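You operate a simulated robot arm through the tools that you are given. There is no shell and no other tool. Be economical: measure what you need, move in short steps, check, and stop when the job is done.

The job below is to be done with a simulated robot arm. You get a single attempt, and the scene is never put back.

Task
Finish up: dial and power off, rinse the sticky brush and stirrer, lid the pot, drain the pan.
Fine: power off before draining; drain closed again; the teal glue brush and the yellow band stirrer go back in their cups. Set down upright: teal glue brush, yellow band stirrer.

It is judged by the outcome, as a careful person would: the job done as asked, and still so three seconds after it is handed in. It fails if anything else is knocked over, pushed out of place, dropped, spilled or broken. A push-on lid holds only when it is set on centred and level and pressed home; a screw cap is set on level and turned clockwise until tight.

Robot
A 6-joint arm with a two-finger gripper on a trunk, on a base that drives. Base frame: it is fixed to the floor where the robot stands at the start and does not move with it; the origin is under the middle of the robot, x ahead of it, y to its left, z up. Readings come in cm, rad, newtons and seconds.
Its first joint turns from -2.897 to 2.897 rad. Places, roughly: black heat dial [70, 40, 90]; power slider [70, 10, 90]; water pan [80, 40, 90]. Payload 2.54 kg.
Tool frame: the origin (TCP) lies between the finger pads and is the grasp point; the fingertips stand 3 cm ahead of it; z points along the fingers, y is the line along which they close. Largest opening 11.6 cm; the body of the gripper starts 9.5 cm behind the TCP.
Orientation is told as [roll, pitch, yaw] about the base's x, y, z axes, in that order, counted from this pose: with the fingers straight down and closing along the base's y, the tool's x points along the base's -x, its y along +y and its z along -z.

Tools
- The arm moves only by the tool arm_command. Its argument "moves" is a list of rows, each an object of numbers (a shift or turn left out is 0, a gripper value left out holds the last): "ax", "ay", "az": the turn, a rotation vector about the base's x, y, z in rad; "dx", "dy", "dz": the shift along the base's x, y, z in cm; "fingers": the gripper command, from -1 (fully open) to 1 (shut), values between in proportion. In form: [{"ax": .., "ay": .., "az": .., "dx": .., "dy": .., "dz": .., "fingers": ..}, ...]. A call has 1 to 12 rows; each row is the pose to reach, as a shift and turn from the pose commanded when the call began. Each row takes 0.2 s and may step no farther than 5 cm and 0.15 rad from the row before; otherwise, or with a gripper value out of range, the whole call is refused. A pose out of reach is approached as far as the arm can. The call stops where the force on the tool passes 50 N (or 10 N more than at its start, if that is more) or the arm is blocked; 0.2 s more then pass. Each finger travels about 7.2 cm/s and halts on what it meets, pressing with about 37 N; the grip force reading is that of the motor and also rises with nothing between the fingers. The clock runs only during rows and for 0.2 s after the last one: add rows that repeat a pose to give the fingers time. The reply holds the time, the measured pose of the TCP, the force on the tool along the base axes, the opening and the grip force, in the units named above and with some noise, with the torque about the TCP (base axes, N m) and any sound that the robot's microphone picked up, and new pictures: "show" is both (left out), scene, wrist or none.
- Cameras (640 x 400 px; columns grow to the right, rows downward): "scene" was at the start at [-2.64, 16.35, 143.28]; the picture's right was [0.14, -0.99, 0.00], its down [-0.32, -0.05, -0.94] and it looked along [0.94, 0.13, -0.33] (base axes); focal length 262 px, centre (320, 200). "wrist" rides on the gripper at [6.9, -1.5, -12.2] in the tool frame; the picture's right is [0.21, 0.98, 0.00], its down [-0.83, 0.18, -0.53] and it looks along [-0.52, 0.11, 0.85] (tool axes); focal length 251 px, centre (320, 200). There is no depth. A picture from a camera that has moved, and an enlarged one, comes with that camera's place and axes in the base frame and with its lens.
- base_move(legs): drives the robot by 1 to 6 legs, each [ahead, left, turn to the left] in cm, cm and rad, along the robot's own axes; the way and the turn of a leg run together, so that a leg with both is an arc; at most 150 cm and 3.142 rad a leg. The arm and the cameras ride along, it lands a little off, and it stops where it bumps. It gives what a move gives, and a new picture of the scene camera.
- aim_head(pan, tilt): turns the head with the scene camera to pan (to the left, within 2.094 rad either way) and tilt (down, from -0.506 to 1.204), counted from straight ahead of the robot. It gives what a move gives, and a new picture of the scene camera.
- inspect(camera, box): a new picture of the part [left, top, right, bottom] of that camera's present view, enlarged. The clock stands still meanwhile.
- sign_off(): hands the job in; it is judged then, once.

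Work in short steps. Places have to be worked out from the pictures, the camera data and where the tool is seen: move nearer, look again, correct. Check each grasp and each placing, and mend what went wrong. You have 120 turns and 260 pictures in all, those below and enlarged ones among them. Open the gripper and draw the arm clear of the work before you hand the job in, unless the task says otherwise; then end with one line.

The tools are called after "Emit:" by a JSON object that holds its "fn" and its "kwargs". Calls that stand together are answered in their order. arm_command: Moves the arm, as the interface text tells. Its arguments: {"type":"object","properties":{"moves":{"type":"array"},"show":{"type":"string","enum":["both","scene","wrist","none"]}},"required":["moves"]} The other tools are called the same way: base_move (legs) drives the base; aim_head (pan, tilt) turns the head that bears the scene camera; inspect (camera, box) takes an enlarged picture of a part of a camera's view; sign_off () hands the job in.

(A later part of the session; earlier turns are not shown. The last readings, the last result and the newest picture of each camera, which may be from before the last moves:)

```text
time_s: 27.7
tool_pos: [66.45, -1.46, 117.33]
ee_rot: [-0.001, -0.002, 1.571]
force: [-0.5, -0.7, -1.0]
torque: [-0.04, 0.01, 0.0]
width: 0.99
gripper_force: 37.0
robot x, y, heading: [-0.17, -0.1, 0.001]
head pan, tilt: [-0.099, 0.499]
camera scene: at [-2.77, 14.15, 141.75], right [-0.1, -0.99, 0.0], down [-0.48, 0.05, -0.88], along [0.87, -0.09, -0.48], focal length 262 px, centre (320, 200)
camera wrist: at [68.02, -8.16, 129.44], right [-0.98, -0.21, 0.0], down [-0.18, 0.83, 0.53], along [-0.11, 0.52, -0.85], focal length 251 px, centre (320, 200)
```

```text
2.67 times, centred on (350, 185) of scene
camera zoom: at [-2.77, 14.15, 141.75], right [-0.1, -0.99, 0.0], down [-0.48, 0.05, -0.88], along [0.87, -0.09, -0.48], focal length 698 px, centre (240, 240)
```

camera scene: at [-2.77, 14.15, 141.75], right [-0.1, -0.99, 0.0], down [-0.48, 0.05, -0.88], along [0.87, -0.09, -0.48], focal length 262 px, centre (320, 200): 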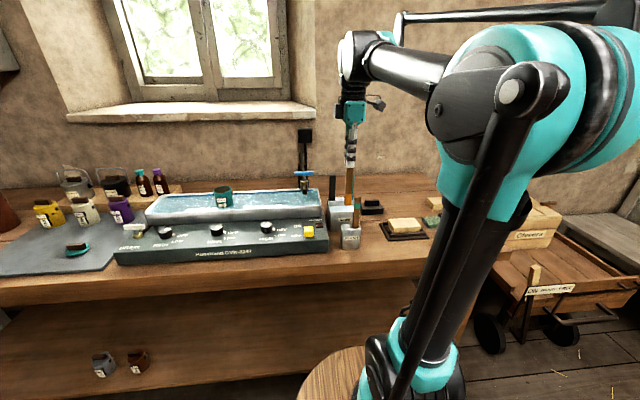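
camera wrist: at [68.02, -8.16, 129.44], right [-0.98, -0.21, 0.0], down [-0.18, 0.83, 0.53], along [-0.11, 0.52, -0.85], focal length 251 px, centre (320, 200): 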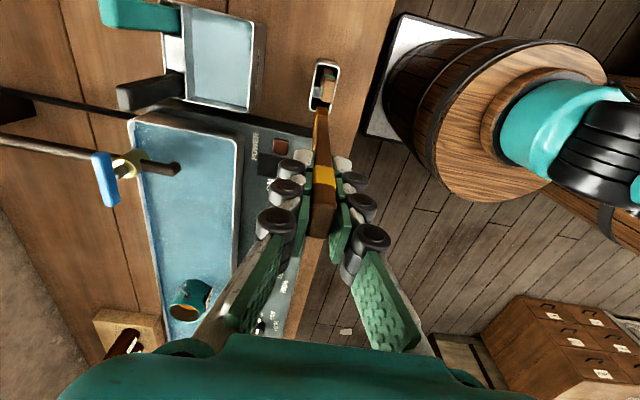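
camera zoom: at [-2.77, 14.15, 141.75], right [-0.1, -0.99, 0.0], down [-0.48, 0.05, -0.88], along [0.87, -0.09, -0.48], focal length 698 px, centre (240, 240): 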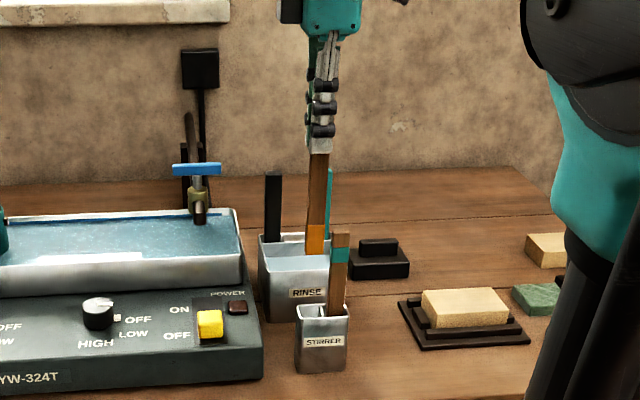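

Orange glue on the stirrer's lower end; tip ≈16 below TCP. Rinse compartment centre ≈(79.7,-2.8), rim ≈94. Move over it.

Emit:
{"fn": "arm_command", "kwargs": {"moves": [{"dx": 4}, {"dx": 8, "dy": -0.7}, {"dx": 12, "dy": -1.4}, {"dx": 13.2, "dy": -1.4}, {"dx": 13.2, "dy": -1.4, "dz": -4}, {"dx": 13.2, "dy": -1.4, "dz": -6}, {"dx": 13.2, "dy": -1.4, "dz": -6}]}}

Emit:
{"fn": "inspect", "kwargs": {"camera": "scene", "box": [280, 110, 420, 260]}}

Emit:
{"fn": "inspect", "kwargs": {"camera": "wrist", "box": [200, 50, 420, 200]}}

```text
time_s: 29.3
tool_pos: [79.75, -2.72, 111.22]
ee_rot: [-0.003, -0.001, 1.572]
force: [-0.8, 0.9, -0.4]
torque: [-0.01, -0.03, 0.01]
width: 0.97
gripper_force: 36.9
robot x, y, heading: [0.14, 0.29, 0.007]
head pan, tilt: [-0.099, 0.499]
camera scene: at [-2.77, 14.15, 141.75], right [-0.1, -0.99, 0.0], down [-0.48, 0.05, -0.88], along [0.87, -0.09, -0.48], focal length 262 px, centre (320, 200)
camera wrist: at [81.22, -9.58, 123.33], right [-0.98, -0.21, 0.0], down [-0.18, 0.83, 0.53], along [-0.11, 0.52, -0.85], focal length 251 px, centre (320, 200)
```

scene: 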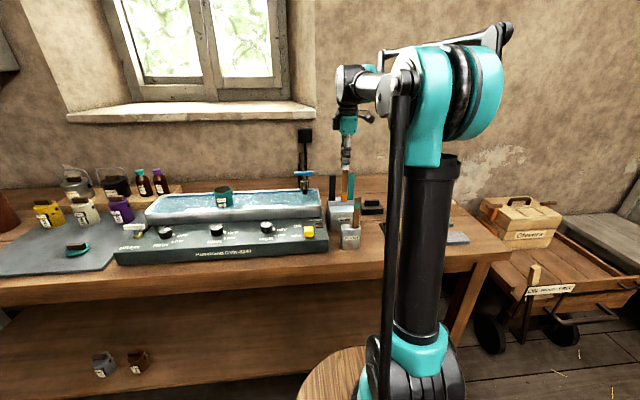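
wrist: 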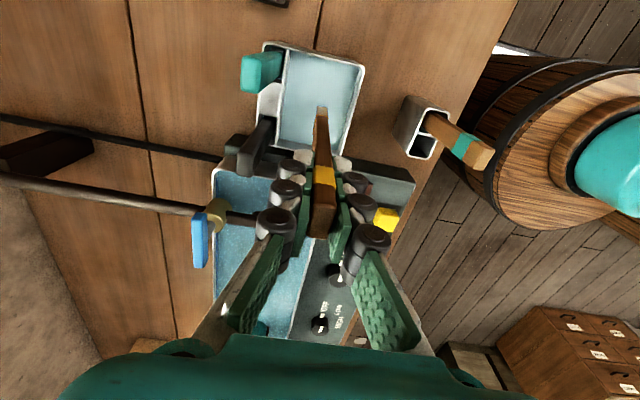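

```text
2.67 times, centred on (350, 185) of scene
camera zoom: at [-2.77, 14.15, 141.75], right [-0.1, -0.99, 0.0], down [-0.48, 0.05, -0.88], along [0.87, -0.09, -0.48], focal length 698 px, centre (240, 240)
```

zoom: 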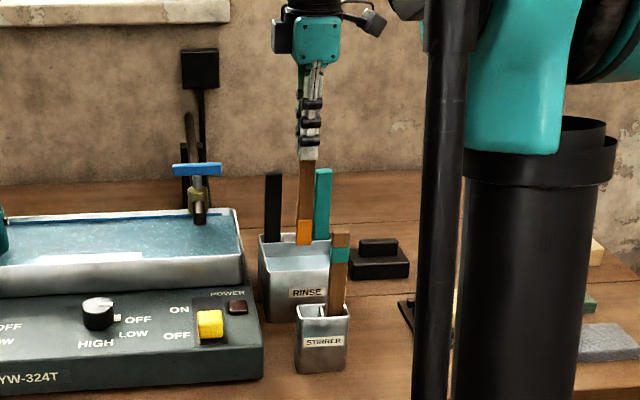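

```text
2.67 times, centred on (310, 125) of wrist
camera zoom: at [81.22, -9.58, 123.33], right [-0.98, -0.21, 0.0], down [-0.18, 0.83, 0.53], along [-0.11, 0.52, -0.85], focal length 670 px, centre (347, 400)
```

zoom: 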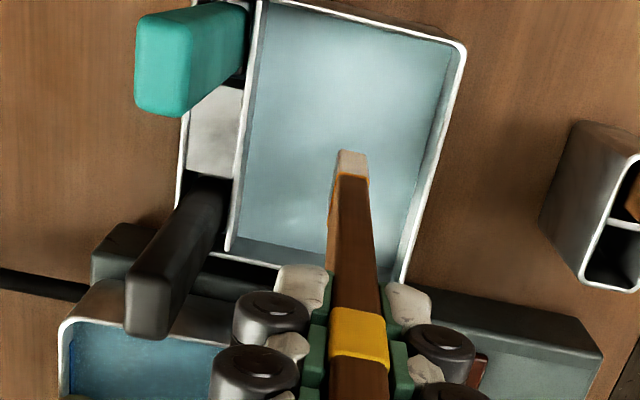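

Tip is above the water compartment's middle. Lower into the water, then swish.

Emit:
{"fn": "arm_command", "kwargs": {"moves": [{"dz": -3}, {"dz": -6}, {"dz": -8}, {"dz": -8.6}, {"dz": -8.6}], "show": "wrist"}}

Emit:
{"fn": "inspect", "kwargs": {"camera": "scene", "box": [280, 140, 400, 260]}}

```text
time_s: 30.5
tool_pos: [79.7, -2.82, 102.72]
ee_rot: [-0.002, 0.0, 1.571]
force: [-0.1, 0.3, -0.7]
torque: [-0.03, -0.01, -0.01]
width: 0.98
gripper_force: 36.3
robot x, y, heading: [0.19, 0.48, 0.003]
head pan, tilt: [-0.099, 0.499]
camera wrist: at [81.2, -9.57, 114.8], right [-0.98, -0.21, 0.0], down [-0.18, 0.83, 0.53], along [-0.11, 0.52, -0.85], focal length 251 px, centre (320, 200)
```

wrist: 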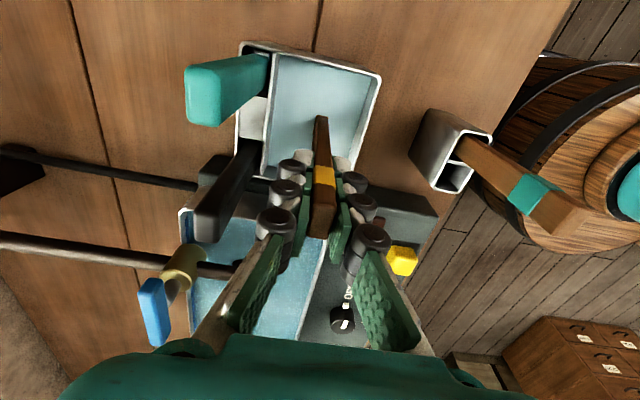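

```text
3.33 times, centred on (340, 200) of scene
camera zoom: at [-2.77, 14.15, 141.75], right [-0.1, -0.99, 0.0], down [-0.48, 0.05, -0.88], along [0.87, -0.09, -0.48], focal length 872 px, centre (253, 200)
```

zoom: 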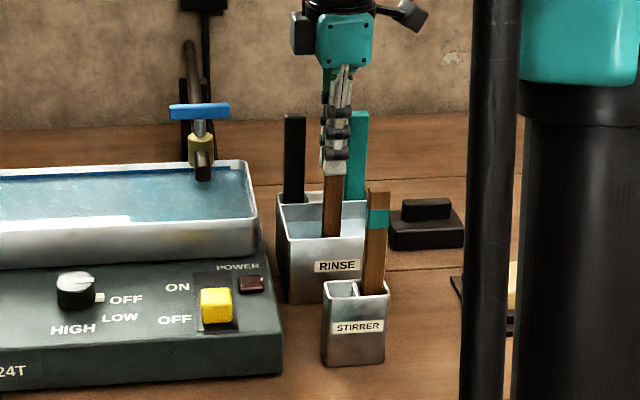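

Immersed. Swish back and forth.

Emit:
{"fn": "arm_command", "kwargs": {"moves": [{"dx": 1.5}, {"dx": 0, "dy": 1.5}, {"dx": -1.5}, {"dy": -2}, {"dx": 1.5}, {"dy": 1.5}, {"dx": -1.5}, {"dy": -2}, {"dx": 1.5, "dz": 1}, {"dx": -1.5, "dz": 1}, {"dx": 0, "dz": 0}, {"dx": 0}], "show": "none"}}

Emit:
{"fn": "arm_command", "kwargs": {"moves": [{"dz": 3}, {"dz": 6}, {"dz": 9}, {"dz": 12}, {"dz": 14.5}, {"dz": 14.5}], "show": "none"}}

Emit:
{"fn": "inspect", "kwargs": {"camera": "scene", "box": [280, 140, 400, 260]}}

```text
time_s: 33.1
tool_pos: [79.67, -2.73, 102.86]
ee_rot: [-0.002, 0.0, 1.57]
force: [-0.8, 0.4, -0.6]
torque: [-0.01, 0.02, 0.02]
width: 0.95
gripper_force: 36.1
robot x, y, heading: [0.03, 0.23, -0.004]
head pan, tilt: [-0.099, 0.499]
```

```text
time_s: 34.5
tool_pos: [79.74, -2.62, 117.3]
ee_rot: [-0.002, 0.001, 1.57]
force: [0.1, 0.2, -1.3]
torque: [-0.02, 0.0, 0.01]
width: 0.98
gripper_force: 37.1
robot x, y, heading: [-0.02, -0.18, -0.002]
head pan, tilt: [-0.099, 0.499]
```

```text
3.33 times, centred on (340, 200) of scene
camera zoom: at [-2.77, 14.15, 141.75], right [-0.1, -0.99, 0.0], down [-0.48, 0.05, -0.88], along [0.87, -0.09, -0.48], focal length 872 px, centre (253, 200)
```

zoom: 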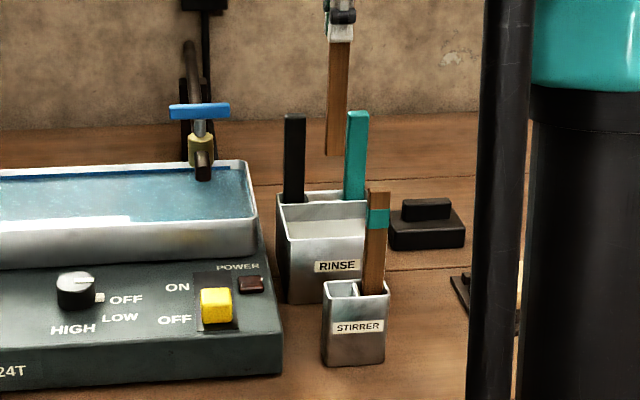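

Stirrer is clean (water turned cloudy). Return it above its slot at (66.5,-1.4).

Emit:
{"fn": "arm_command", "kwargs": {"moves": [{"dx": -4, "dy": 0.4}, {"dx": -8, "dy": 0.9}, {"dx": -12, "dy": 1.3}, {"dx": -13.2, "dy": 1.4}, {"dx": -13.2, "dy": 1.4, "dz": -3}, {"dx": -13.2, "dy": 1.4, "dz": -5}, {"dx": -13.2, "dy": 1.4, "dz": -5}], "show": "wrist"}}

Emit:
{"fn": "inspect", "kwargs": {"camera": "scene", "box": [300, 160, 400, 260]}}

Emit:
{"fn": "inspect", "kwargs": {"camera": "wrist", "box": [240, 40, 400, 160]}}

```text
time_s: 36.1
tool_pos: [66.55, -1.39, 112.29]
ee_rot: [-0.003, 0.0, 1.571]
force: [0.3, -1.0, 1.1]
torque: [0.0, -0.02, 0.0]
width: 0.98
gripper_force: 37.1
robot x, y, heading: [0.51, 0.43, 0.001]
head pan, tilt: [-0.099, 0.499]
camera wrist: at [68.03, -8.21, 124.38], right [-0.98, -0.21, 0.0], down [-0.18, 0.83, 0.53], along [-0.11, 0.52, -0.85], focal length 251 px, centre (320, 200)
```

wrist: 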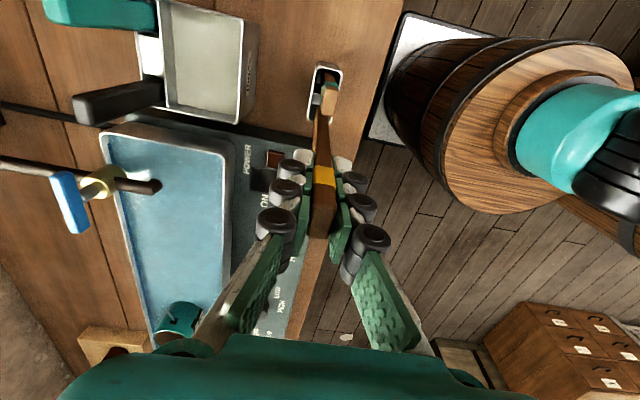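

```text
4.00 times, centred on (350, 210) of scene
camera zoom: at [-2.77, 14.15, 141.75], right [-0.1, -0.99, 0.0], down [-0.48, 0.05, -0.88], along [0.87, -0.09, -0.48], focal length 1047 px, centre (200, 160)
```

zoom: 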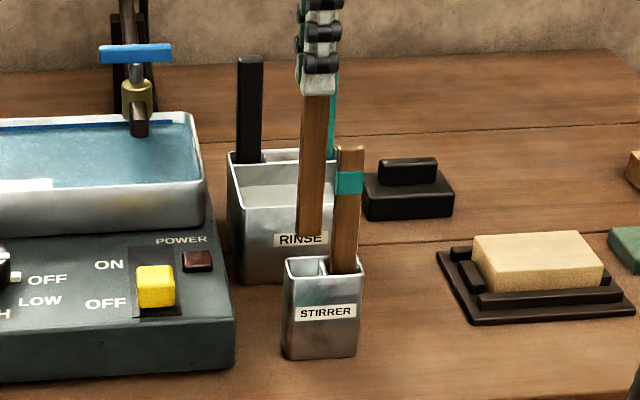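

```text
3.33 times, centred on (320, 100) of wrist
camera zoom: at [68.03, -8.21, 124.38], right [-0.98, -0.21, 0.0], down [-0.18, 0.83, 0.53], along [-0.11, 0.52, -0.85], focal length 838 px, centre (320, 533)
```

zoom: 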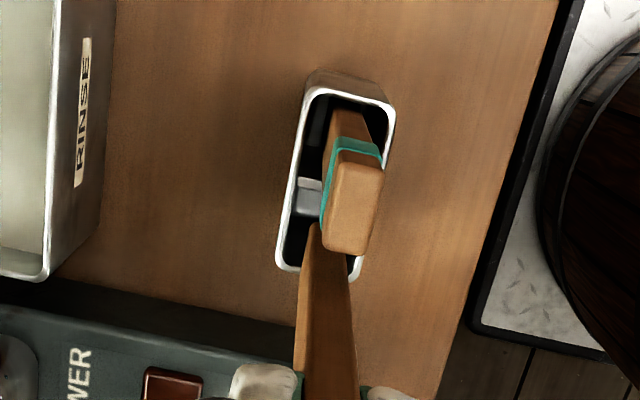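

Tip hangs over the empty left slot. Lower it in to the height it was picked at.

Emit:
{"fn": "arm_command", "kwargs": {"moves": [{"dz": -2.5}, {"dz": -5}, {"dz": -7.5}, {"dz": -10}, {"dz": -11}, {"dz": -11}], "show": "none"}}

Emit:
{"fn": "inspect", "kwargs": {"camera": "scene", "box": [300, 160, 400, 260]}}

```text
time_s: 37.5
tool_pos: [66.56, -1.36, 101.22]
ee_rot: [-0.002, -0.001, 1.571]
force: [0.2, -0.6, -0.3]
torque: [0.01, 0.01, 0.0]
width: 0.96
gripper_force: 36.9
robot x, y, heading: [0.08, 0.17, -0.0]
head pan, tilt: [-0.099, 0.499]
```

```text
4.00 times, centred on (350, 210) of scene
camera zoom: at [-2.77, 14.15, 141.75], right [-0.1, -0.99, 0.0], down [-0.48, 0.05, -0.88], along [0.87, -0.09, -0.48], focal length 1047 px, centre (200, 160)
```

zoom: 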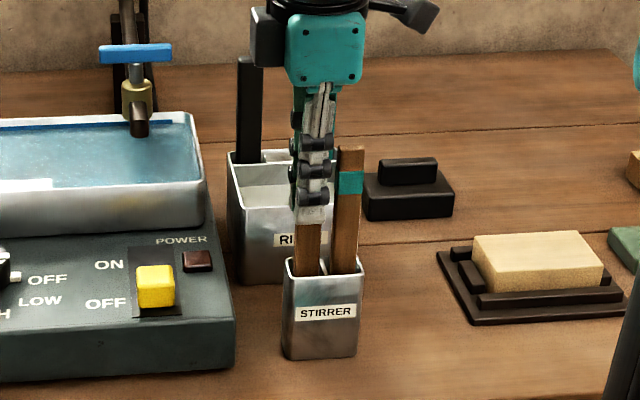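

Seated as before. Release and rise, heading to the teal brush.

Emit:
{"fn": "arm_command", "kwargs": {"moves": [{"fingers": 0.6}, {"fingers": 0.3}, {"fingers": 0.3}, {"dz": 3}, {"dz": 7}, {"dz": 11}, {"dz": 12.5, "dx": 3, "dy": -1.5}, {"dz": 12.5, "dx": 7, "dy": -2.5}, {"dz": 12.5, "dx": 11, "dy": -3.5}, {"dz": 12.5, "dx": 15, "dy": -5}, {"dz": 12.5, "dx": 18, "dy": -5.5}, {"dz": 12.5, "dx": 20, "dy": -5.5}], "show": "wrist"}}

Emit:
{"fn": "inspect", "kwargs": {"camera": "scene", "box": [290, 140, 410, 260]}}

Emit:
{"fn": "inspect", "kwargs": {"camera": "wrist", "box": [220, 50, 460, 220]}}

```text
time_s: 40.1
tool_pos: [86.46, -6.72, 113.61]
ee_rot: [-0.003, -0.001, 1.571]
force: [-0.7, -0.5, -0.3]
torque: [0.0, -0.01, 0.0]
width: 4.05
gripper_force: 0.1
robot x, y, heading: [-0.16, -0.28, 0.001]
head pan, tilt: [-0.099, 0.499]
camera wrist: at [88.06, -13.59, 125.72], right [-0.98, -0.21, 0.0], down [-0.18, 0.83, 0.53], along [-0.11, 0.52, -0.85], focal length 251 px, centre (320, 200)
```

wrist: 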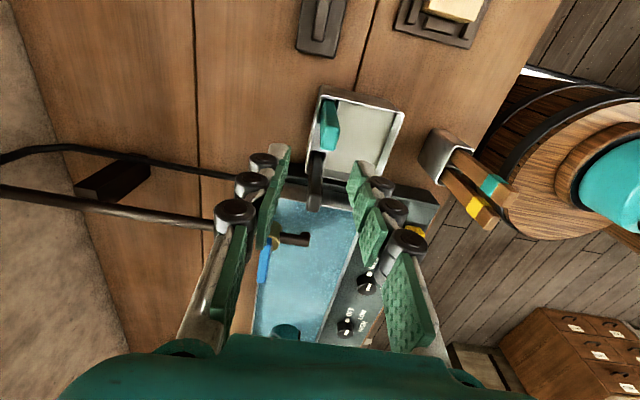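

```text
3.33 times, centred on (350, 200) of scene
camera zoom: at [-2.8, 14.15, 141.75], right [-0.1, -0.99, 0.0], down [-0.48, 0.05, -0.88], along [0.87, -0.09, -0.48], focal length 872 px, centre (220, 200)
```

zoom: 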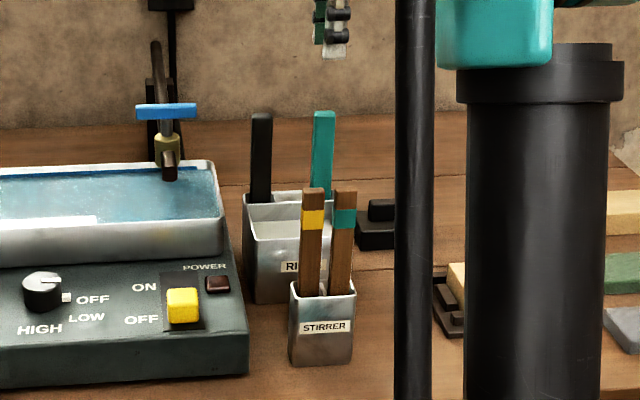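

```text
2.35 times, centred on (340, 135) of wrist
camera zoom: at [88.06, -13.59, 125.72], right [-0.98, -0.21, 0.0], down [-0.18, 0.83, 0.53], along [-0.11, 0.52, -0.85], focal length 592 px, centre (273, 353)
```

zoom: 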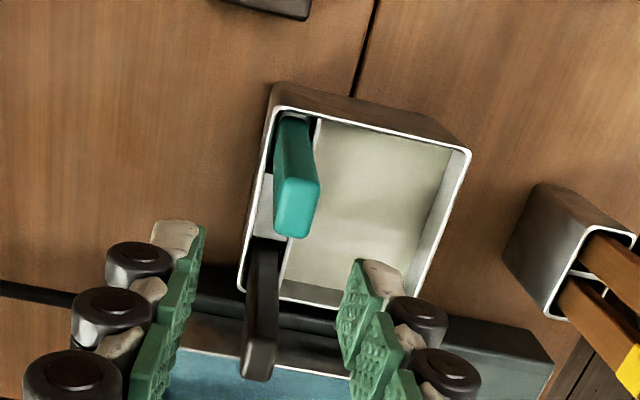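

Teal brush top ≈(85.8,-6.5,103). Align, lower to z≈100 and close.

Emit:
{"fn": "arm_command", "kwargs": {"moves": [{"dx": -0.6, "dy": 0.2, "dz": -4}, {"dx": -0.6, "dy": 0.2, "dz": -7}, {"dx": -0.6, "dy": 0.2, "dz": -7}], "show": "wrist"}}

Emit:
{"fn": "inspect", "kwargs": {"camera": "wrist", "box": [220, 80, 420, 220]}}

Emit:
{"fn": "inspect", "kwargs": {"camera": "scene", "box": [300, 140, 400, 240]}}

```text
time_s: 40.9
tool_pos: [85.91, -6.49, 106.65]
ee_rot: [-0.003, 0.0, 1.571]
force: [0.8, 0.8, 0.4]
torque: [-0.01, -0.04, -0.03]
width: 4.05
gripper_force: 0.0
robot x, y, heading: [-0.2, 0.29, -0.001]
head pan, tilt: [-0.099, 0.499]
camera wrist: at [87.45, -13.45, 118.78], right [-0.98, -0.21, 0.0], down [-0.18, 0.83, 0.53], along [-0.11, 0.52, -0.85], focal length 251 px, centre (320, 200)
```

wrist: 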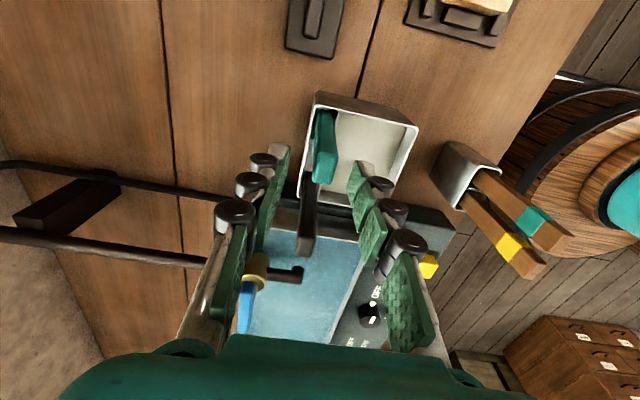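

```text
2.86 times, centred on (320, 150) of wrist
camera zoom: at [87.45, -13.45, 118.78], right [-0.98, -0.21, 0.0], down [-0.18, 0.83, 0.53], along [-0.11, 0.52, -0.85], focal length 718 px, centre (320, 343)
```

zoom: 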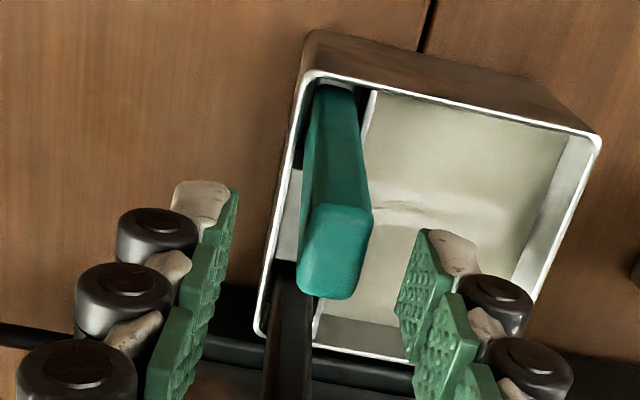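

```text
4.00 times, centred on (350, 190) of scene
camera zoom: at [-2.77, 14.15, 141.75], right [-0.1, -0.99, 0.0], down [-0.48, 0.05, -0.88], along [0.87, -0.09, -0.48], focal length 1047 px, centre (200, 240)
```

zoom: 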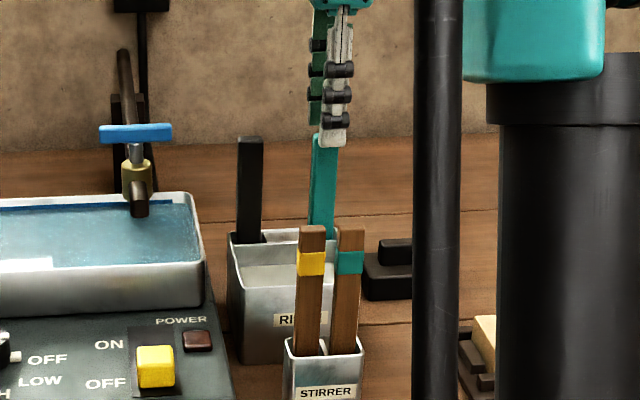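

Small correction (-0.3,+0.2), lower and close.

Emit:
{"fn": "arm_command", "kwargs": {"moves": [{"dx": -0.3, "dy": 0.2}, {"dx": -0.3, "dy": 0.2, "dz": -2.5}, {"dx": -0.3, "dy": 0.2, "dz": -5}, {"dx": -0.3, "dy": 0.2, "dz": -6.7}, {"dx": -0.3, "dy": 0.2, "dz": -6.7, "fingers": 0.7}, {"dx": -0.3, "dy": 0.2, "dz": -6.7, "fingers": 0.95}, {"dx": -0.3, "dy": 0.2, "dz": -6.7, "fingers": 0.95}], "show": "wrist"}}

```text
time_s: 42.5
tool_pos: [85.54, -6.41, 99.95]
ee_rot: [-0.001, 0.001, 1.571]
force: [-0.1, 0.2, 0.4]
torque: [0.0, 0.0, 0.01]
width: 1.39
gripper_force: 36.7
robot x, y, heading: [0.01, 0.1, 0.001]
head pan, tilt: [-0.099, 0.499]
camera wrist: at [87.1, -13.3, 112.1], right [-0.98, -0.21, 0.0], down [-0.18, 0.83, 0.53], along [-0.11, 0.52, -0.85], focal length 251 px, centre (320, 200)
```

wrist: 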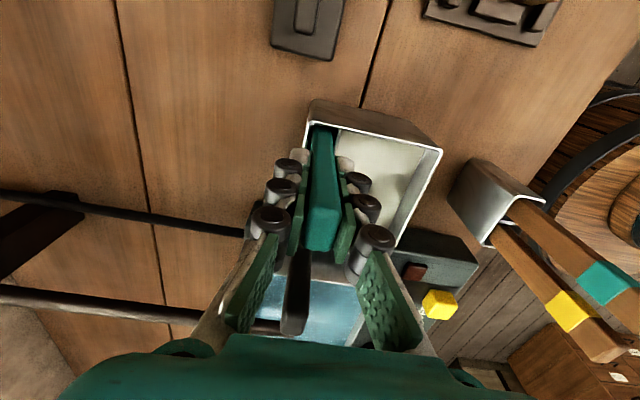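

Gripped 1.4 cm. Lift straight up.

Emit:
{"fn": "arm_command", "kwargs": {"moves": [{"dz": 2}, {"dz": 5}, {"dz": 8}, {"dz": 11}, {"dz": 14}, {"dz": 15}, {"dz": 15}], "show": "wrist"}}

Emit:
{"fn": "inspect", "kwargs": {"camera": "scene", "box": [290, 120, 410, 240]}}

Emit:
{"fn": "inspect", "kwargs": {"camera": "wrist", "box": [220, 50, 460, 220]}}

```text
time_s: 44.1
tool_pos: [85.66, -6.3, 115.0]
ee_rot: [-0.003, 0.0, 1.572]
force: [0.2, 0.5, -0.6]
torque: [-0.01, 0.03, 0.01]
width: 1.38
gripper_force: 37.3
robot x, y, heading: [-0.16, -0.12, -0.001]
head pan, tilt: [-0.099, 0.499]
camera wrist: at [87.15, -13.17, 127.15], right [-0.98, -0.21, 0.0], down [-0.18, 0.83, 0.53], along [-0.11, 0.52, -0.85], focal length 251 px, centre (320, 200)
```

wrist: 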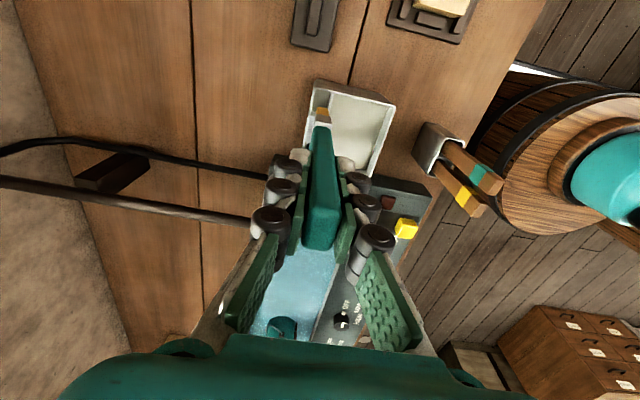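

```text
3.33 times, centred on (350, 180) of scene
camera zoom: at [-2.77, 14.15, 141.75], right [-0.1, -0.99, 0.0], down [-0.48, 0.05, -0.88], along [0.87, -0.09, -0.48], focal length 872 px, centre (220, 267)
```

zoom: 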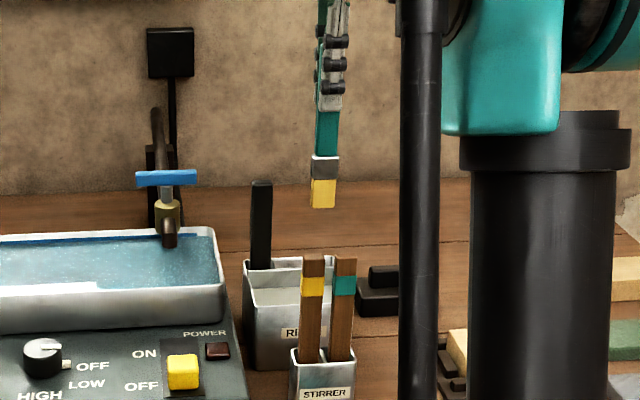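

```text
2.35 times, centred on (340, 135) of wrist
camera zoom: at [87.15, -13.17, 127.15], right [-0.98, -0.21, 0.0], down [-0.18, 0.83, 0.53], along [-0.11, 0.52, -0.85], focal length 592 px, centre (273, 353)
```

zoom: 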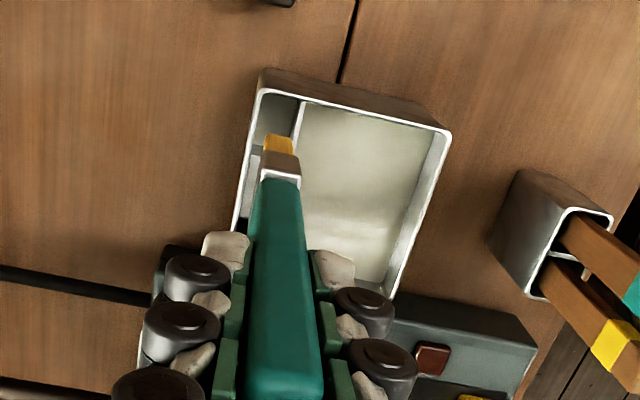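

Brush tip has orange glue, tip ≈14.9 below TCP. Move over the rinse water and dip to tip ≈86.3.

Emit:
{"fn": "arm_command", "kwargs": {"moves": [{"dx": -3, "dy": 1.5}, {"dx": -5.8, "dy": 3}, {"dx": -5.8, "dy": 3, "dz": -4}, {"dx": -5.8, "dy": 3, "dz": -8}, {"dx": -5.8, "dy": 3, "dz": -11}, {"dx": -5.8, "dy": 3, "dz": -13}, {"dx": -5.8, "dy": 3, "dz": -13.8}, {"dx": -5.8, "dy": 3, "dz": -13.8}], "show": "wrist"}}

Emit:
{"fn": "arm_command", "kwargs": {"moves": [{"dx": 1.5}, {"dx": 0, "dy": 1.5}, {"dx": -1.5}, {"dy": -2}, {"dx": 1.5}, {"dy": 1.5}, {"dx": -1.5}, {"dy": -2}, {"dx": 1.5, "dz": 1}, {"dx": -1.5, "dz": 1}, {"dx": 0, "dz": 0}, {"dx": 0}], "show": "none"}}

Emit:
{"fn": "arm_command", "kwargs": {"moves": [{"dz": 3}, {"dz": 6}, {"dz": 9}, {"dz": 12}, {"dz": 13.8}, {"dz": 13.8}], "show": "none"}}

Emit:
{"fn": "inspect", "kwargs": {"camera": "scene", "box": [290, 120, 410, 240]}}

```text
time_s: 45.9
tool_pos: [79.8, -3.53, 101.27]
ee_rot: [-0.001, 0.001, 1.57]
force: [-0.1, 0.7, -0.2]
torque: [0.0, 0.01, 0.02]
width: 1.37
gripper_force: 37.1
robot x, y, heading: [0.23, 0.0, -0.0]
head pan, tilt: [-0.099, 0.499]
camera wrist: at [81.35, -10.31, 113.25], right [-0.98, -0.21, 0.0], down [-0.18, 0.83, 0.53], along [-0.11, 0.52, -0.85], focal length 251 px, centre (320, 200)
```

wrist: 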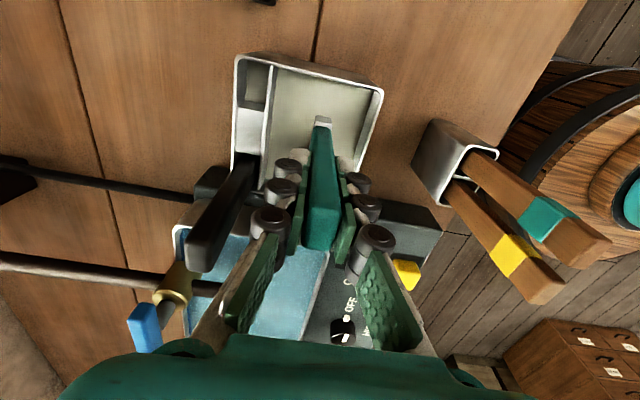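

```text
time_s: 48.5
tool_pos: [79.83, -3.33, 101.11]
ee_rot: [-0.002, 0.002, 1.57]
force: [1.1, 0.8, -0.8]
torque: [0.0, -0.01, -0.02]
width: 1.39
gripper_force: 37.0
robot x, y, heading: [0.59, -0.27, 0.001]
head pan, tilt: [-0.099, 0.499]
```

```text
time_s: 49.9
tool_pos: [79.88, -3.43, 114.96]
ee_rot: [-0.002, 0.0, 1.572]
force: [-0.3, -1.3, -0.3]
torque: [0.0, -0.02, -0.03]
width: 1.4
gripper_force: 36.9
robot x, y, heading: [-0.19, -0.19, -0.0]
head pan, tilt: [-0.099, 0.499]
```

```text
3.33 times, centred on (350, 180) of scene
camera zoom: at [-2.77, 14.15, 141.75], right [-0.1, -0.99, 0.0], down [-0.48, 0.05, -0.88], along [0.87, -0.09, -0.48], focal length 872 px, centre (220, 267)
```

zoom: 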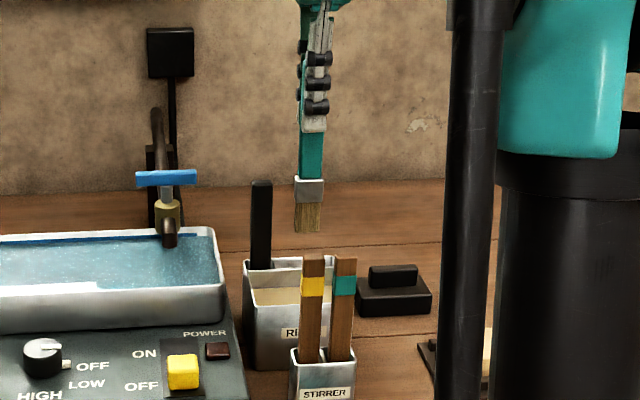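

Bristles are clean now. Return to exactly above its slot (85.6,-6.4) and check before lowering.

Emit:
{"fn": "arm_command", "kwargs": {"moves": [{"dx": 3, "dy": -1.5}, {"dx": 5.8, "dy": -3}, {"dx": 5.8, "dy": -3, "dz": -3}, {"dx": 5.8, "dy": -3, "dz": -5}, {"dx": 5.8, "dy": -3, "dz": -5}], "show": "wrist"}}

Emit:
{"fn": "inspect", "kwargs": {"camera": "wrist", "box": [240, 50, 440, 200]}}

```text
time_s: 51.1
tool_pos: [85.66, -6.42, 110.08]
ee_rot: [-0.002, -0.001, 1.571]
force: [-0.4, 0.2, -1.3]
torque: [-0.01, -0.02, -0.01]
width: 1.4
gripper_force: 37.2
robot x, y, heading: [0.41, -0.33, -0.006]
head pan, tilt: [-0.099, 0.499]
camera wrist: at [87.18, -13.25, 122.12], right [-0.98, -0.21, 0.0], down [-0.18, 0.83, 0.53], along [-0.11, 0.52, -0.85], focal length 251 px, centre (320, 200)
```

wrist: 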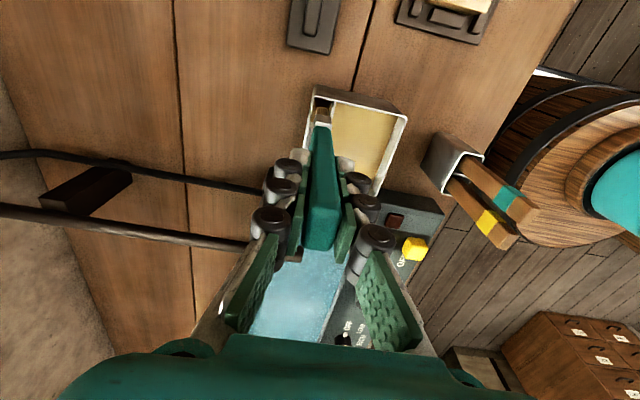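

```text
2.67 times, centred on (340, 125) of wrist
camera zoom: at [87.18, -13.25, 122.12], right [-0.98, -0.21, 0.0], down [-0.18, 0.83, 0.53], along [-0.11, 0.52, -0.85], focal length 670 px, centre (267, 400)
```

zoom: 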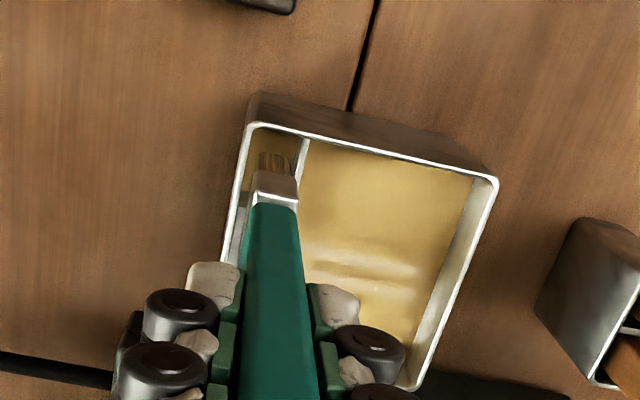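

Tip is over its slot. Lower.

Emit:
{"fn": "arm_command", "kwargs": {"moves": [{"dz": -2}, {"dz": -4}, {"dz": -6}, {"dz": -8}, {"dz": -9.6}, {"dz": -9.9}, {"dz": -9.9}], "show": "wrist"}}

Emit:
{"fn": "inspect", "kwargs": {"camera": "scene", "box": [290, 120, 410, 240]}}

```text
time_s: 52.7
tool_pos: [85.61, -6.33, 100.17]
ee_rot: [-0.001, 0.001, 1.571]
force: [-0.1, -0.7, -0.4]
torque: [-0.04, 0.03, -0.02]
width: 1.39
gripper_force: 36.9
robot x, y, heading: [-0.37, 0.17, -0.003]
head pan, tilt: [-0.099, 0.499]
camera wrist: at [87.08, -13.22, 112.18], right [-0.98, -0.21, 0.0], down [-0.18, 0.83, 0.53], along [-0.11, 0.52, -0.85], focal length 251 px, centre (320, 200)
```

wrist: 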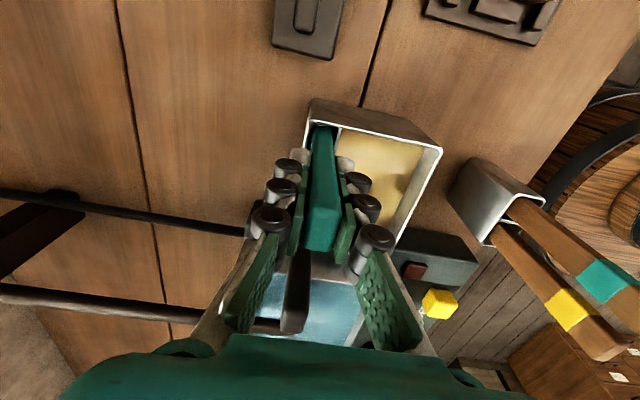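

```text
3.33 times, centred on (350, 180) of scene
camera zoom: at [-2.77, 14.15, 141.75], right [-0.1, -0.99, 0.0], down [-0.48, 0.05, -0.88], along [0.87, -0.09, -0.48], focal length 872 px, centre (220, 267)
```

zoom: 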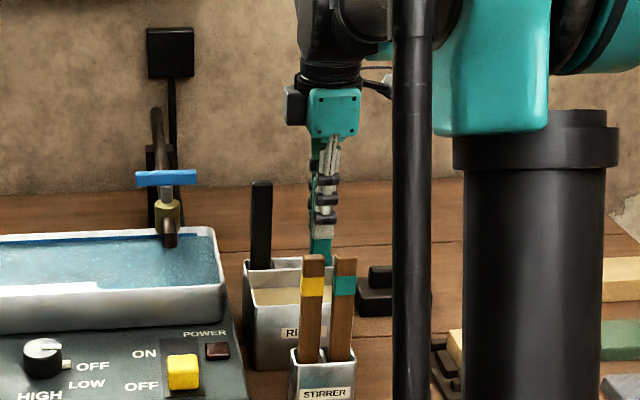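

Seated. Release, rise clear and retract.

Emit:
{"fn": "arm_command", "kwargs": {"moves": [{"fingers": 0.6}, {"fingers": 0.3}, {"fingers": 0.3}, {"dz": 3}, {"dz": 7}, {"dz": 11}, {"dz": 15}, {"dz": 18, "dx": -3, "dy": 1}, {"dz": 19, "dx": -7, "dy": 2, "az": -0.12}, {"dz": 19, "dx": -11, "dy": 3, "az": -0.25}, {"dz": 19, "dx": -15, "dy": 4, "az": -0.38}, {"dz": 19, "dx": -19, "dy": 5, "az": -0.5}], "show": "none"}}

Emit:
{"fn": "arm_command", "kwargs": {"moves": [{"dx": -3, "dy": 2, "az": -0.14}, {"dx": -6, "dy": 4, "az": -0.28}, {"dx": -9, "dy": 6, "az": -0.42}, {"dx": -12, "dy": 8, "az": -0.56}, {"dx": -14, "dy": 10, "az": -0.7}, {"dx": -14, "dy": 12, "az": -0.84}, {"dx": -14, "dy": 14, "az": -0.98}, {"dx": -14, "dy": 14, "az": -1.07}, {"dx": -14, "dy": 14, "az": -1.07}], "show": "none"}}

Emit:
{"fn": "aim_head", "kwargs": {"pan": 0.6, "tilt": 0.6}}

Emit:
{"fn": "inspect", "kwargs": {"camera": "scene", "box": [480, 130, 640, 260]}}

```text
time_s: 55.3
tool_pos: [66.79, -1.39, 119.07]
ee_rot: [-0.002, -0.001, 1.069]
force: [1.1, -0.7, -0.8]
torque: [-0.04, 0.06, -0.01]
width: 4.06
gripper_force: 0.0
robot x, y, heading: [0.48, -0.05, 0.0]
head pan, tilt: [-0.099, 0.499]
```

```text
time_s: 57.3
tool_pos: [52.58, 12.63, 119.04]
ee_rot: [-0.001, 0.0, 0.0]
force: [0.3, 0.6, 0.0]
torque: [0.02, 0.02, 0.03]
width: 4.07
gripper_force: 0.1
robot x, y, heading: [0.15, -0.15, 0.008]
head pan, tilt: [-0.099, 0.499]
```

```text
time_s: 58.3
tool_pos: [52.52, 12.72, 119.08]
ee_rot: [-0.003, -0.001, 0.002]
force: [-0.4, 0.1, -0.3]
torque: [-0.01, -0.01, 0.01]
width: 4.05
gripper_force: 0.0
robot x, y, heading: [0.26, 0.18, -0.004]
head pan, tilt: [0.6, 0.6]
camera scene: at [-4.53, 20.05, 140.84], right [0.56, -0.83, 0.0], down [-0.47, -0.32, -0.83], along [0.68, 0.47, -0.56], focal length 262 px, centre (320, 200)
```

scene: 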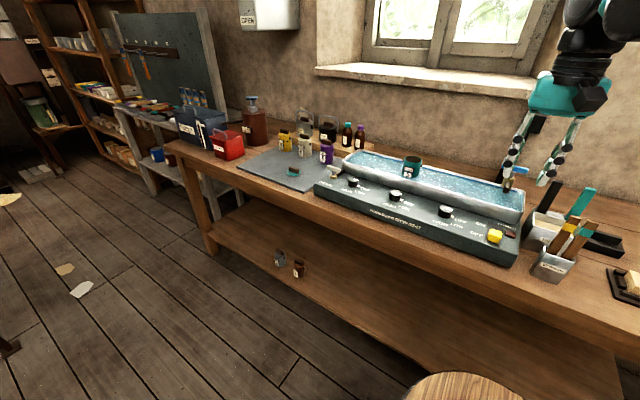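

```text
3.08 times, centred on (560, 195) of scene
camera zoom: at [-4.53, 20.05, 140.84], right [0.56, -0.83, 0.0], down [-0.47, -0.32, -0.83], along [0.68, 0.47, -0.56], focal length 805 px, centre (-418, 215)
```

zoom: 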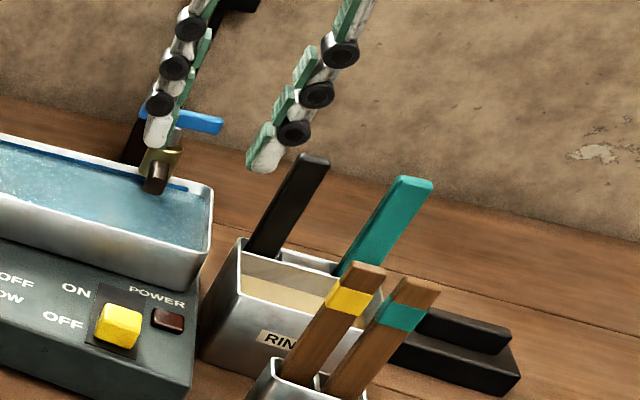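

Everything stands right; the floor to the left is clear. Drive left 45 cm to bring lid, pot and drain into reach.

Emit:
{"fn": "base_move", "kwargs": {"legs": [[0, 45, 0]]}}

Emit:
{"fn": "aim_head", "kwargs": {"pan": 0.15, "tilt": 0.5}}

Emit:
{"fn": "inspect", "kwargs": {"camera": "scene", "box": [180, 150, 420, 300]}}

```text
time_s: 61.0
tool_pos: [52.47, 57.42, 119.19]
ee_rot: [0.0, 0.0, 0.005]
force: [0.3, 0.2, -0.7]
torque: [-0.03, -0.01, 0.03]
width: 4.08
gripper_force: 0.0
robot x, y, heading: [-0.1, 44.89, 0.004]
head pan, tilt: [0.6, 0.6]
camera scene: at [-4.6, 64.86, 140.84], right [0.57, -0.82, 0.0], down [-0.47, -0.32, -0.83], along [0.68, 0.47, -0.56], focal length 262 px, centre (320, 200)
```

scene: 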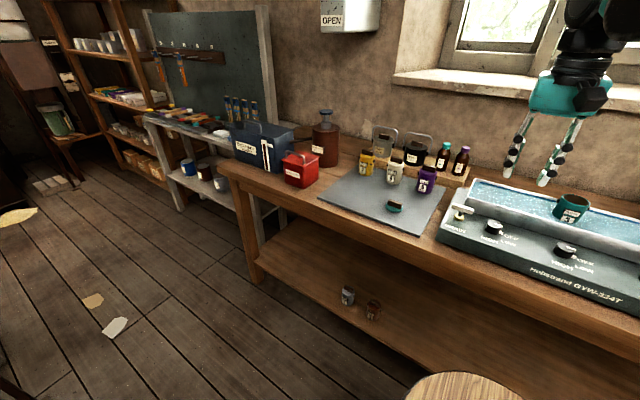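

```text
time_s: 62.0
tool_pos: [52.42, 57.59, 119.01]
ee_rot: [-0.001, -0.001, 0.006]
force: [1.7, 0.5, 0.1]
torque: [0.0, -0.03, 0.04]
width: 4.07
gripper_force: 0.0
robot x, y, heading: [-0.05, 44.92, 0.002]
head pan, tilt: [0.15, 0.499]
camera scene: at [-2.89, 61.24, 141.75], right [0.15, -0.99, 0.0], down [-0.47, -0.07, -0.88], along [0.87, 0.13, -0.48], focal length 262 px, centre (320, 200)
```

scene: 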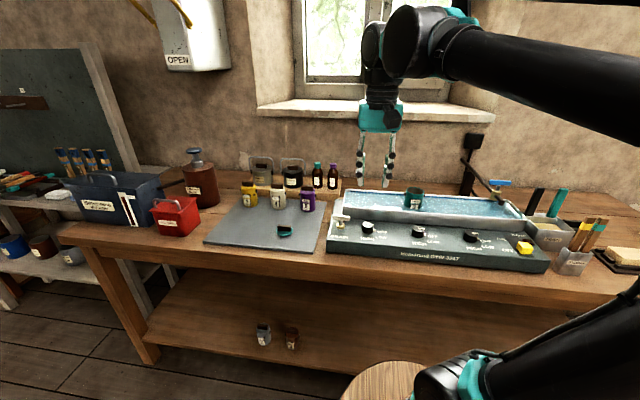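

```text
2.67 times, centred on (300, 225) of scene
camera zoom: at [-2.89, 61.24, 141.75], right [0.15, -0.99, 0.0], down [-0.47, -0.07, -0.88], along [0.87, 0.13, -0.48], focal length 698 px, centre (373, 133)
```

zoom: 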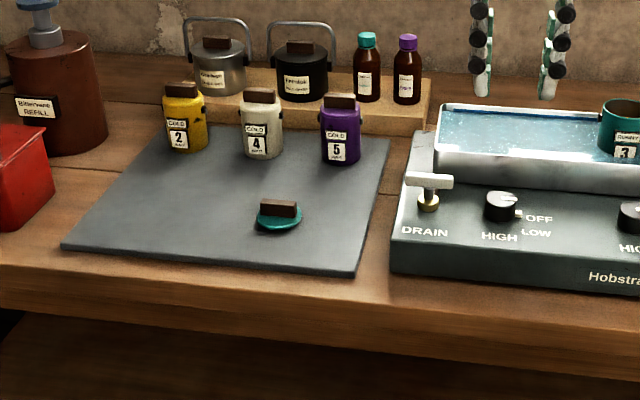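

Lid ≈(71.4,85.1). Move the wrist camera over it.

Emit:
{"fn": "arm_command", "kwargs": {"moves": [{"dx": 1, "dy": 4.5}, {"dx": 2, "dy": 9}, {"dx": 3, "dy": 13, "dz": -1.5}, {"dx": 4, "dy": 17, "dz": -3}, {"dx": 5, "dy": 21, "dz": -5}, {"dx": 7, "dy": 24.5, "dz": -7}, {"dx": 8.6, "dy": 27.5, "dz": -9, "fingers": -0.1}, {"dx": 8.6, "dy": 27.5, "dz": -9, "fingers": -0.1}], "show": "wrist"}}

Emit:
{"fn": "inspect", "kwargs": {"camera": "wrist", "box": [240, 90, 440, 240]}}

```text
time_s: 63.8
tool_pos: [61.35, 85.26, 110.05]
ee_rot: [-0.002, 0.002, 0.003]
force: [0.3, -0.7, 0.0]
torque: [0.01, 0.03, 0.0]
width: 6.38
gripper_force: 0.0
robot x, y, heading: [0.26, 45.07, -0.002]
head pan, tilt: [0.15, 0.499]
camera wrist: at [54.33, 83.74, 122.08], right [-0.22, 0.98, 0.0], down [0.83, 0.19, 0.53], along [0.52, 0.11, -0.85], focal length 251 px, centre (320, 200)
```

wrist: 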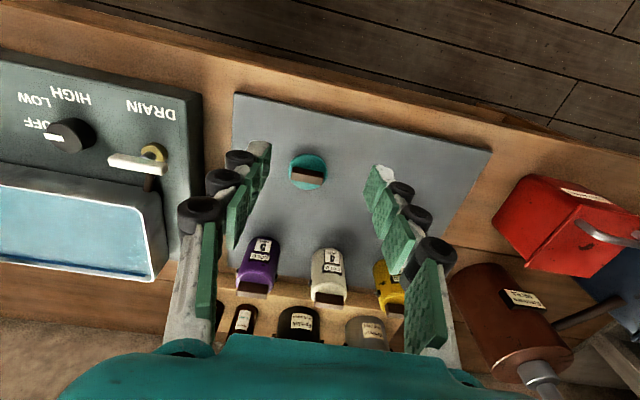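

```text
2.67 times, centred on (340, 165) of wrist
camera zoom: at [54.33, 83.74, 122.08], right [-0.22, 0.98, 0.0], down [0.83, 0.19, 0.53], along [0.52, 0.11, -0.85], focal length 670 px, centre (267, 293)
```

zoom: 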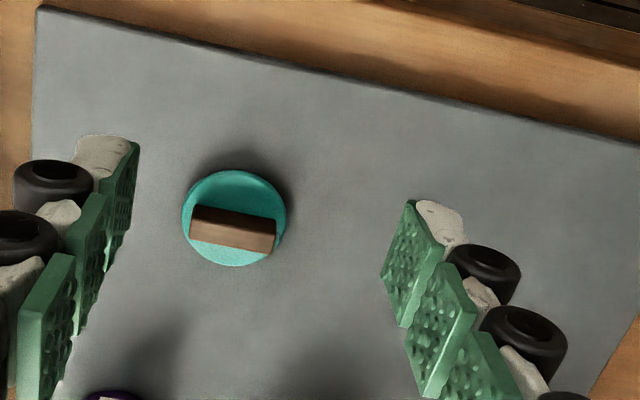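

Lid centre ≈(71.5,85.3), handle along y. Turn fingers to close along x and go above it.

Emit:
{"fn": "arm_command", "kwargs": {"moves": [{"dx": 2, "az": 0.15}, {"dx": 4, "az": 0.3}, {"dx": 6, "az": 0.45}, {"dx": 8, "az": 0.6}, {"dx": 10.1, "az": 0.75}, {"dx": 10.1, "az": 0.9, "dz": -3}, {"dx": 10.1, "az": 1.05, "dz": -6}, {"dx": 10.1, "az": 1.2, "dz": -9}, {"dx": 10.1, "az": 1.35, "dz": -12}, {"dx": 10.1, "az": 1.5, "dz": -14}, {"dx": 10.1, "az": 1.568, "dz": -15}, {"dx": 10.1, "az": 1.568, "dz": -15}], "show": "wrist"}}

Emit:
{"fn": "inspect", "kwargs": {"camera": "wrist", "box": [220, 70, 420, 220]}}

Emit:
{"fn": "inspect", "kwargs": {"camera": "scene", "box": [240, 170, 360, 250]}}

```text
time_s: 66.3
tool_pos: [71.09, 85.09, 94.96]
ee_rot: [-0.002, 0.001, 1.573]
force: [-0.7, 1.0, -0.2]
torque: [0.01, 0.0, 0.01]
width: 6.37
gripper_force: 0.0
robot x, y, heading: [-0.0, 44.26, 0.001]
head pan, tilt: [0.15, 0.499]
camera wrist: at [72.62, 78.25, 107.06], right [-0.98, -0.22, 0.0], down [-0.18, 0.83, 0.53], along [-0.11, 0.52, -0.85], focal length 251 px, centre (320, 200)
```

wrist: 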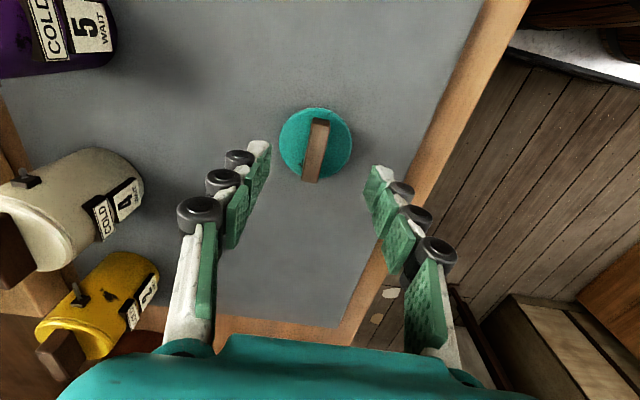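

```text
2.67 times, centred on (320, 145) of wrist
camera zoom: at [72.62, 78.25, 107.06], right [-0.98, -0.22, 0.0], down [-0.18, 0.83, 0.53], along [-0.11, 0.52, -0.85], focal length 670 px, centre (320, 347)
```

zoom: 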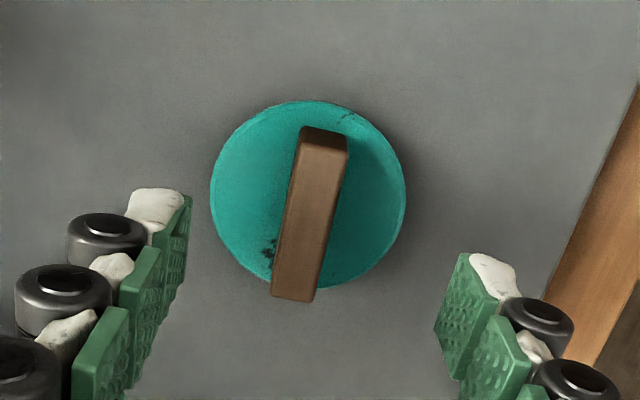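

```text
5.00 times, centred on (300, 210) of scene
camera zoom: at [-2.89, 61.24, 141.75], right [0.15, -0.99, 0.0], down [-0.47, -0.07, -0.88], along [0.87, 0.13, -0.48], focal length 1309 px, centre (420, 150)
```

zoom: 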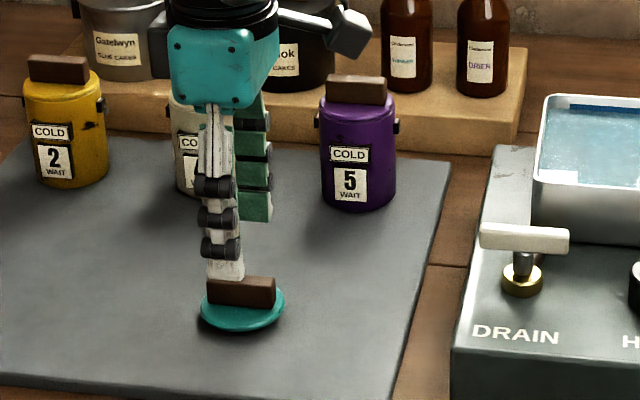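

Lid handle slightly +x/+y of TCP. Adjust, lower to TCP 89.3 and close.

Emit:
{"fn": "arm_command", "kwargs": {"moves": [{"dx": 0.25, "dy": 0.3, "dz": -2}, {"dx": 0.25, "dy": 0.3, "dz": -4}, {"dx": 0.25, "dy": 0.3, "dz": -5.6}, {"dx": 0.25, "dy": 0.3, "dz": -5.6, "fingers": 0.4}, {"dx": 0.25, "dy": 0.3, "dz": -5.6, "fingers": 0.9}, {"dx": 0.25, "dy": 0.3, "dz": -5.6, "fingers": 0.9}, {"dx": 0.25, "dy": 0.3, "dz": -5.6, "fingers": 0.9}], "show": "wrist"}}

Emit:
{"fn": "inspect", "kwargs": {"camera": "scene", "box": [240, 170, 360, 250]}}

```text
time_s: 68.0
tool_pos: [71.4, 85.38, 89.59]
ee_rot: [-0.003, 0.0, 1.571]
force: [2.6, 2.0, 10.1]
torque: [-0.01, 0.01, 0.01]
width: 5.91
gripper_force: 37.1
robot x, y, heading: [0.32, 44.92, 0.001]
head pan, tilt: [0.15, 0.499]
camera wrist: at [72.93, 78.54, 101.66], right [-0.98, -0.21, 0.0], down [-0.18, 0.83, 0.53], along [-0.11, 0.52, -0.85], focal length 251 px, centre (320, 200)
```

wrist: 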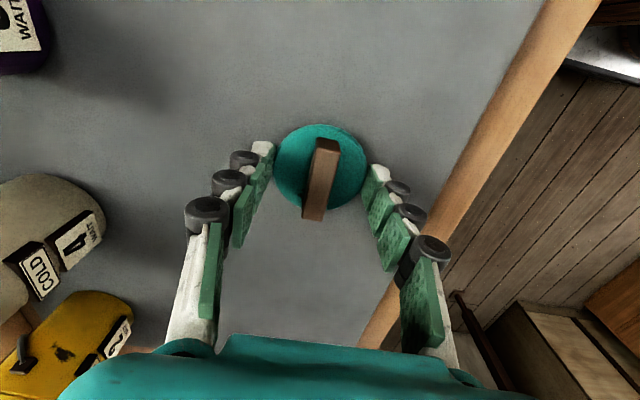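

```text
5.00 times, centred on (300, 210) of scene
camera zoom: at [-2.91, 61.23, 141.75], right [0.15, -0.99, 0.0], down [-0.47, -0.07, -0.88], along [0.87, 0.13, -0.48], focal length 1309 px, centre (420, 150)
```

zoom: 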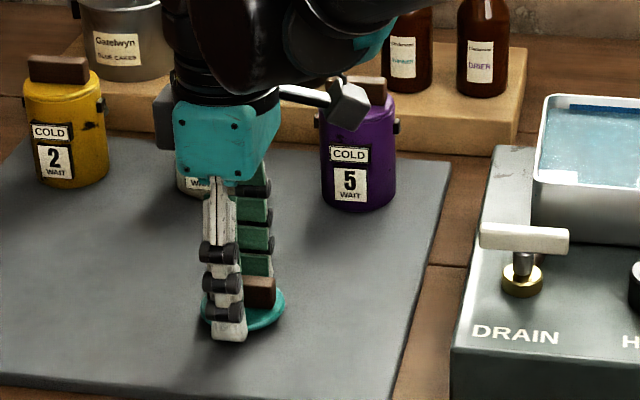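

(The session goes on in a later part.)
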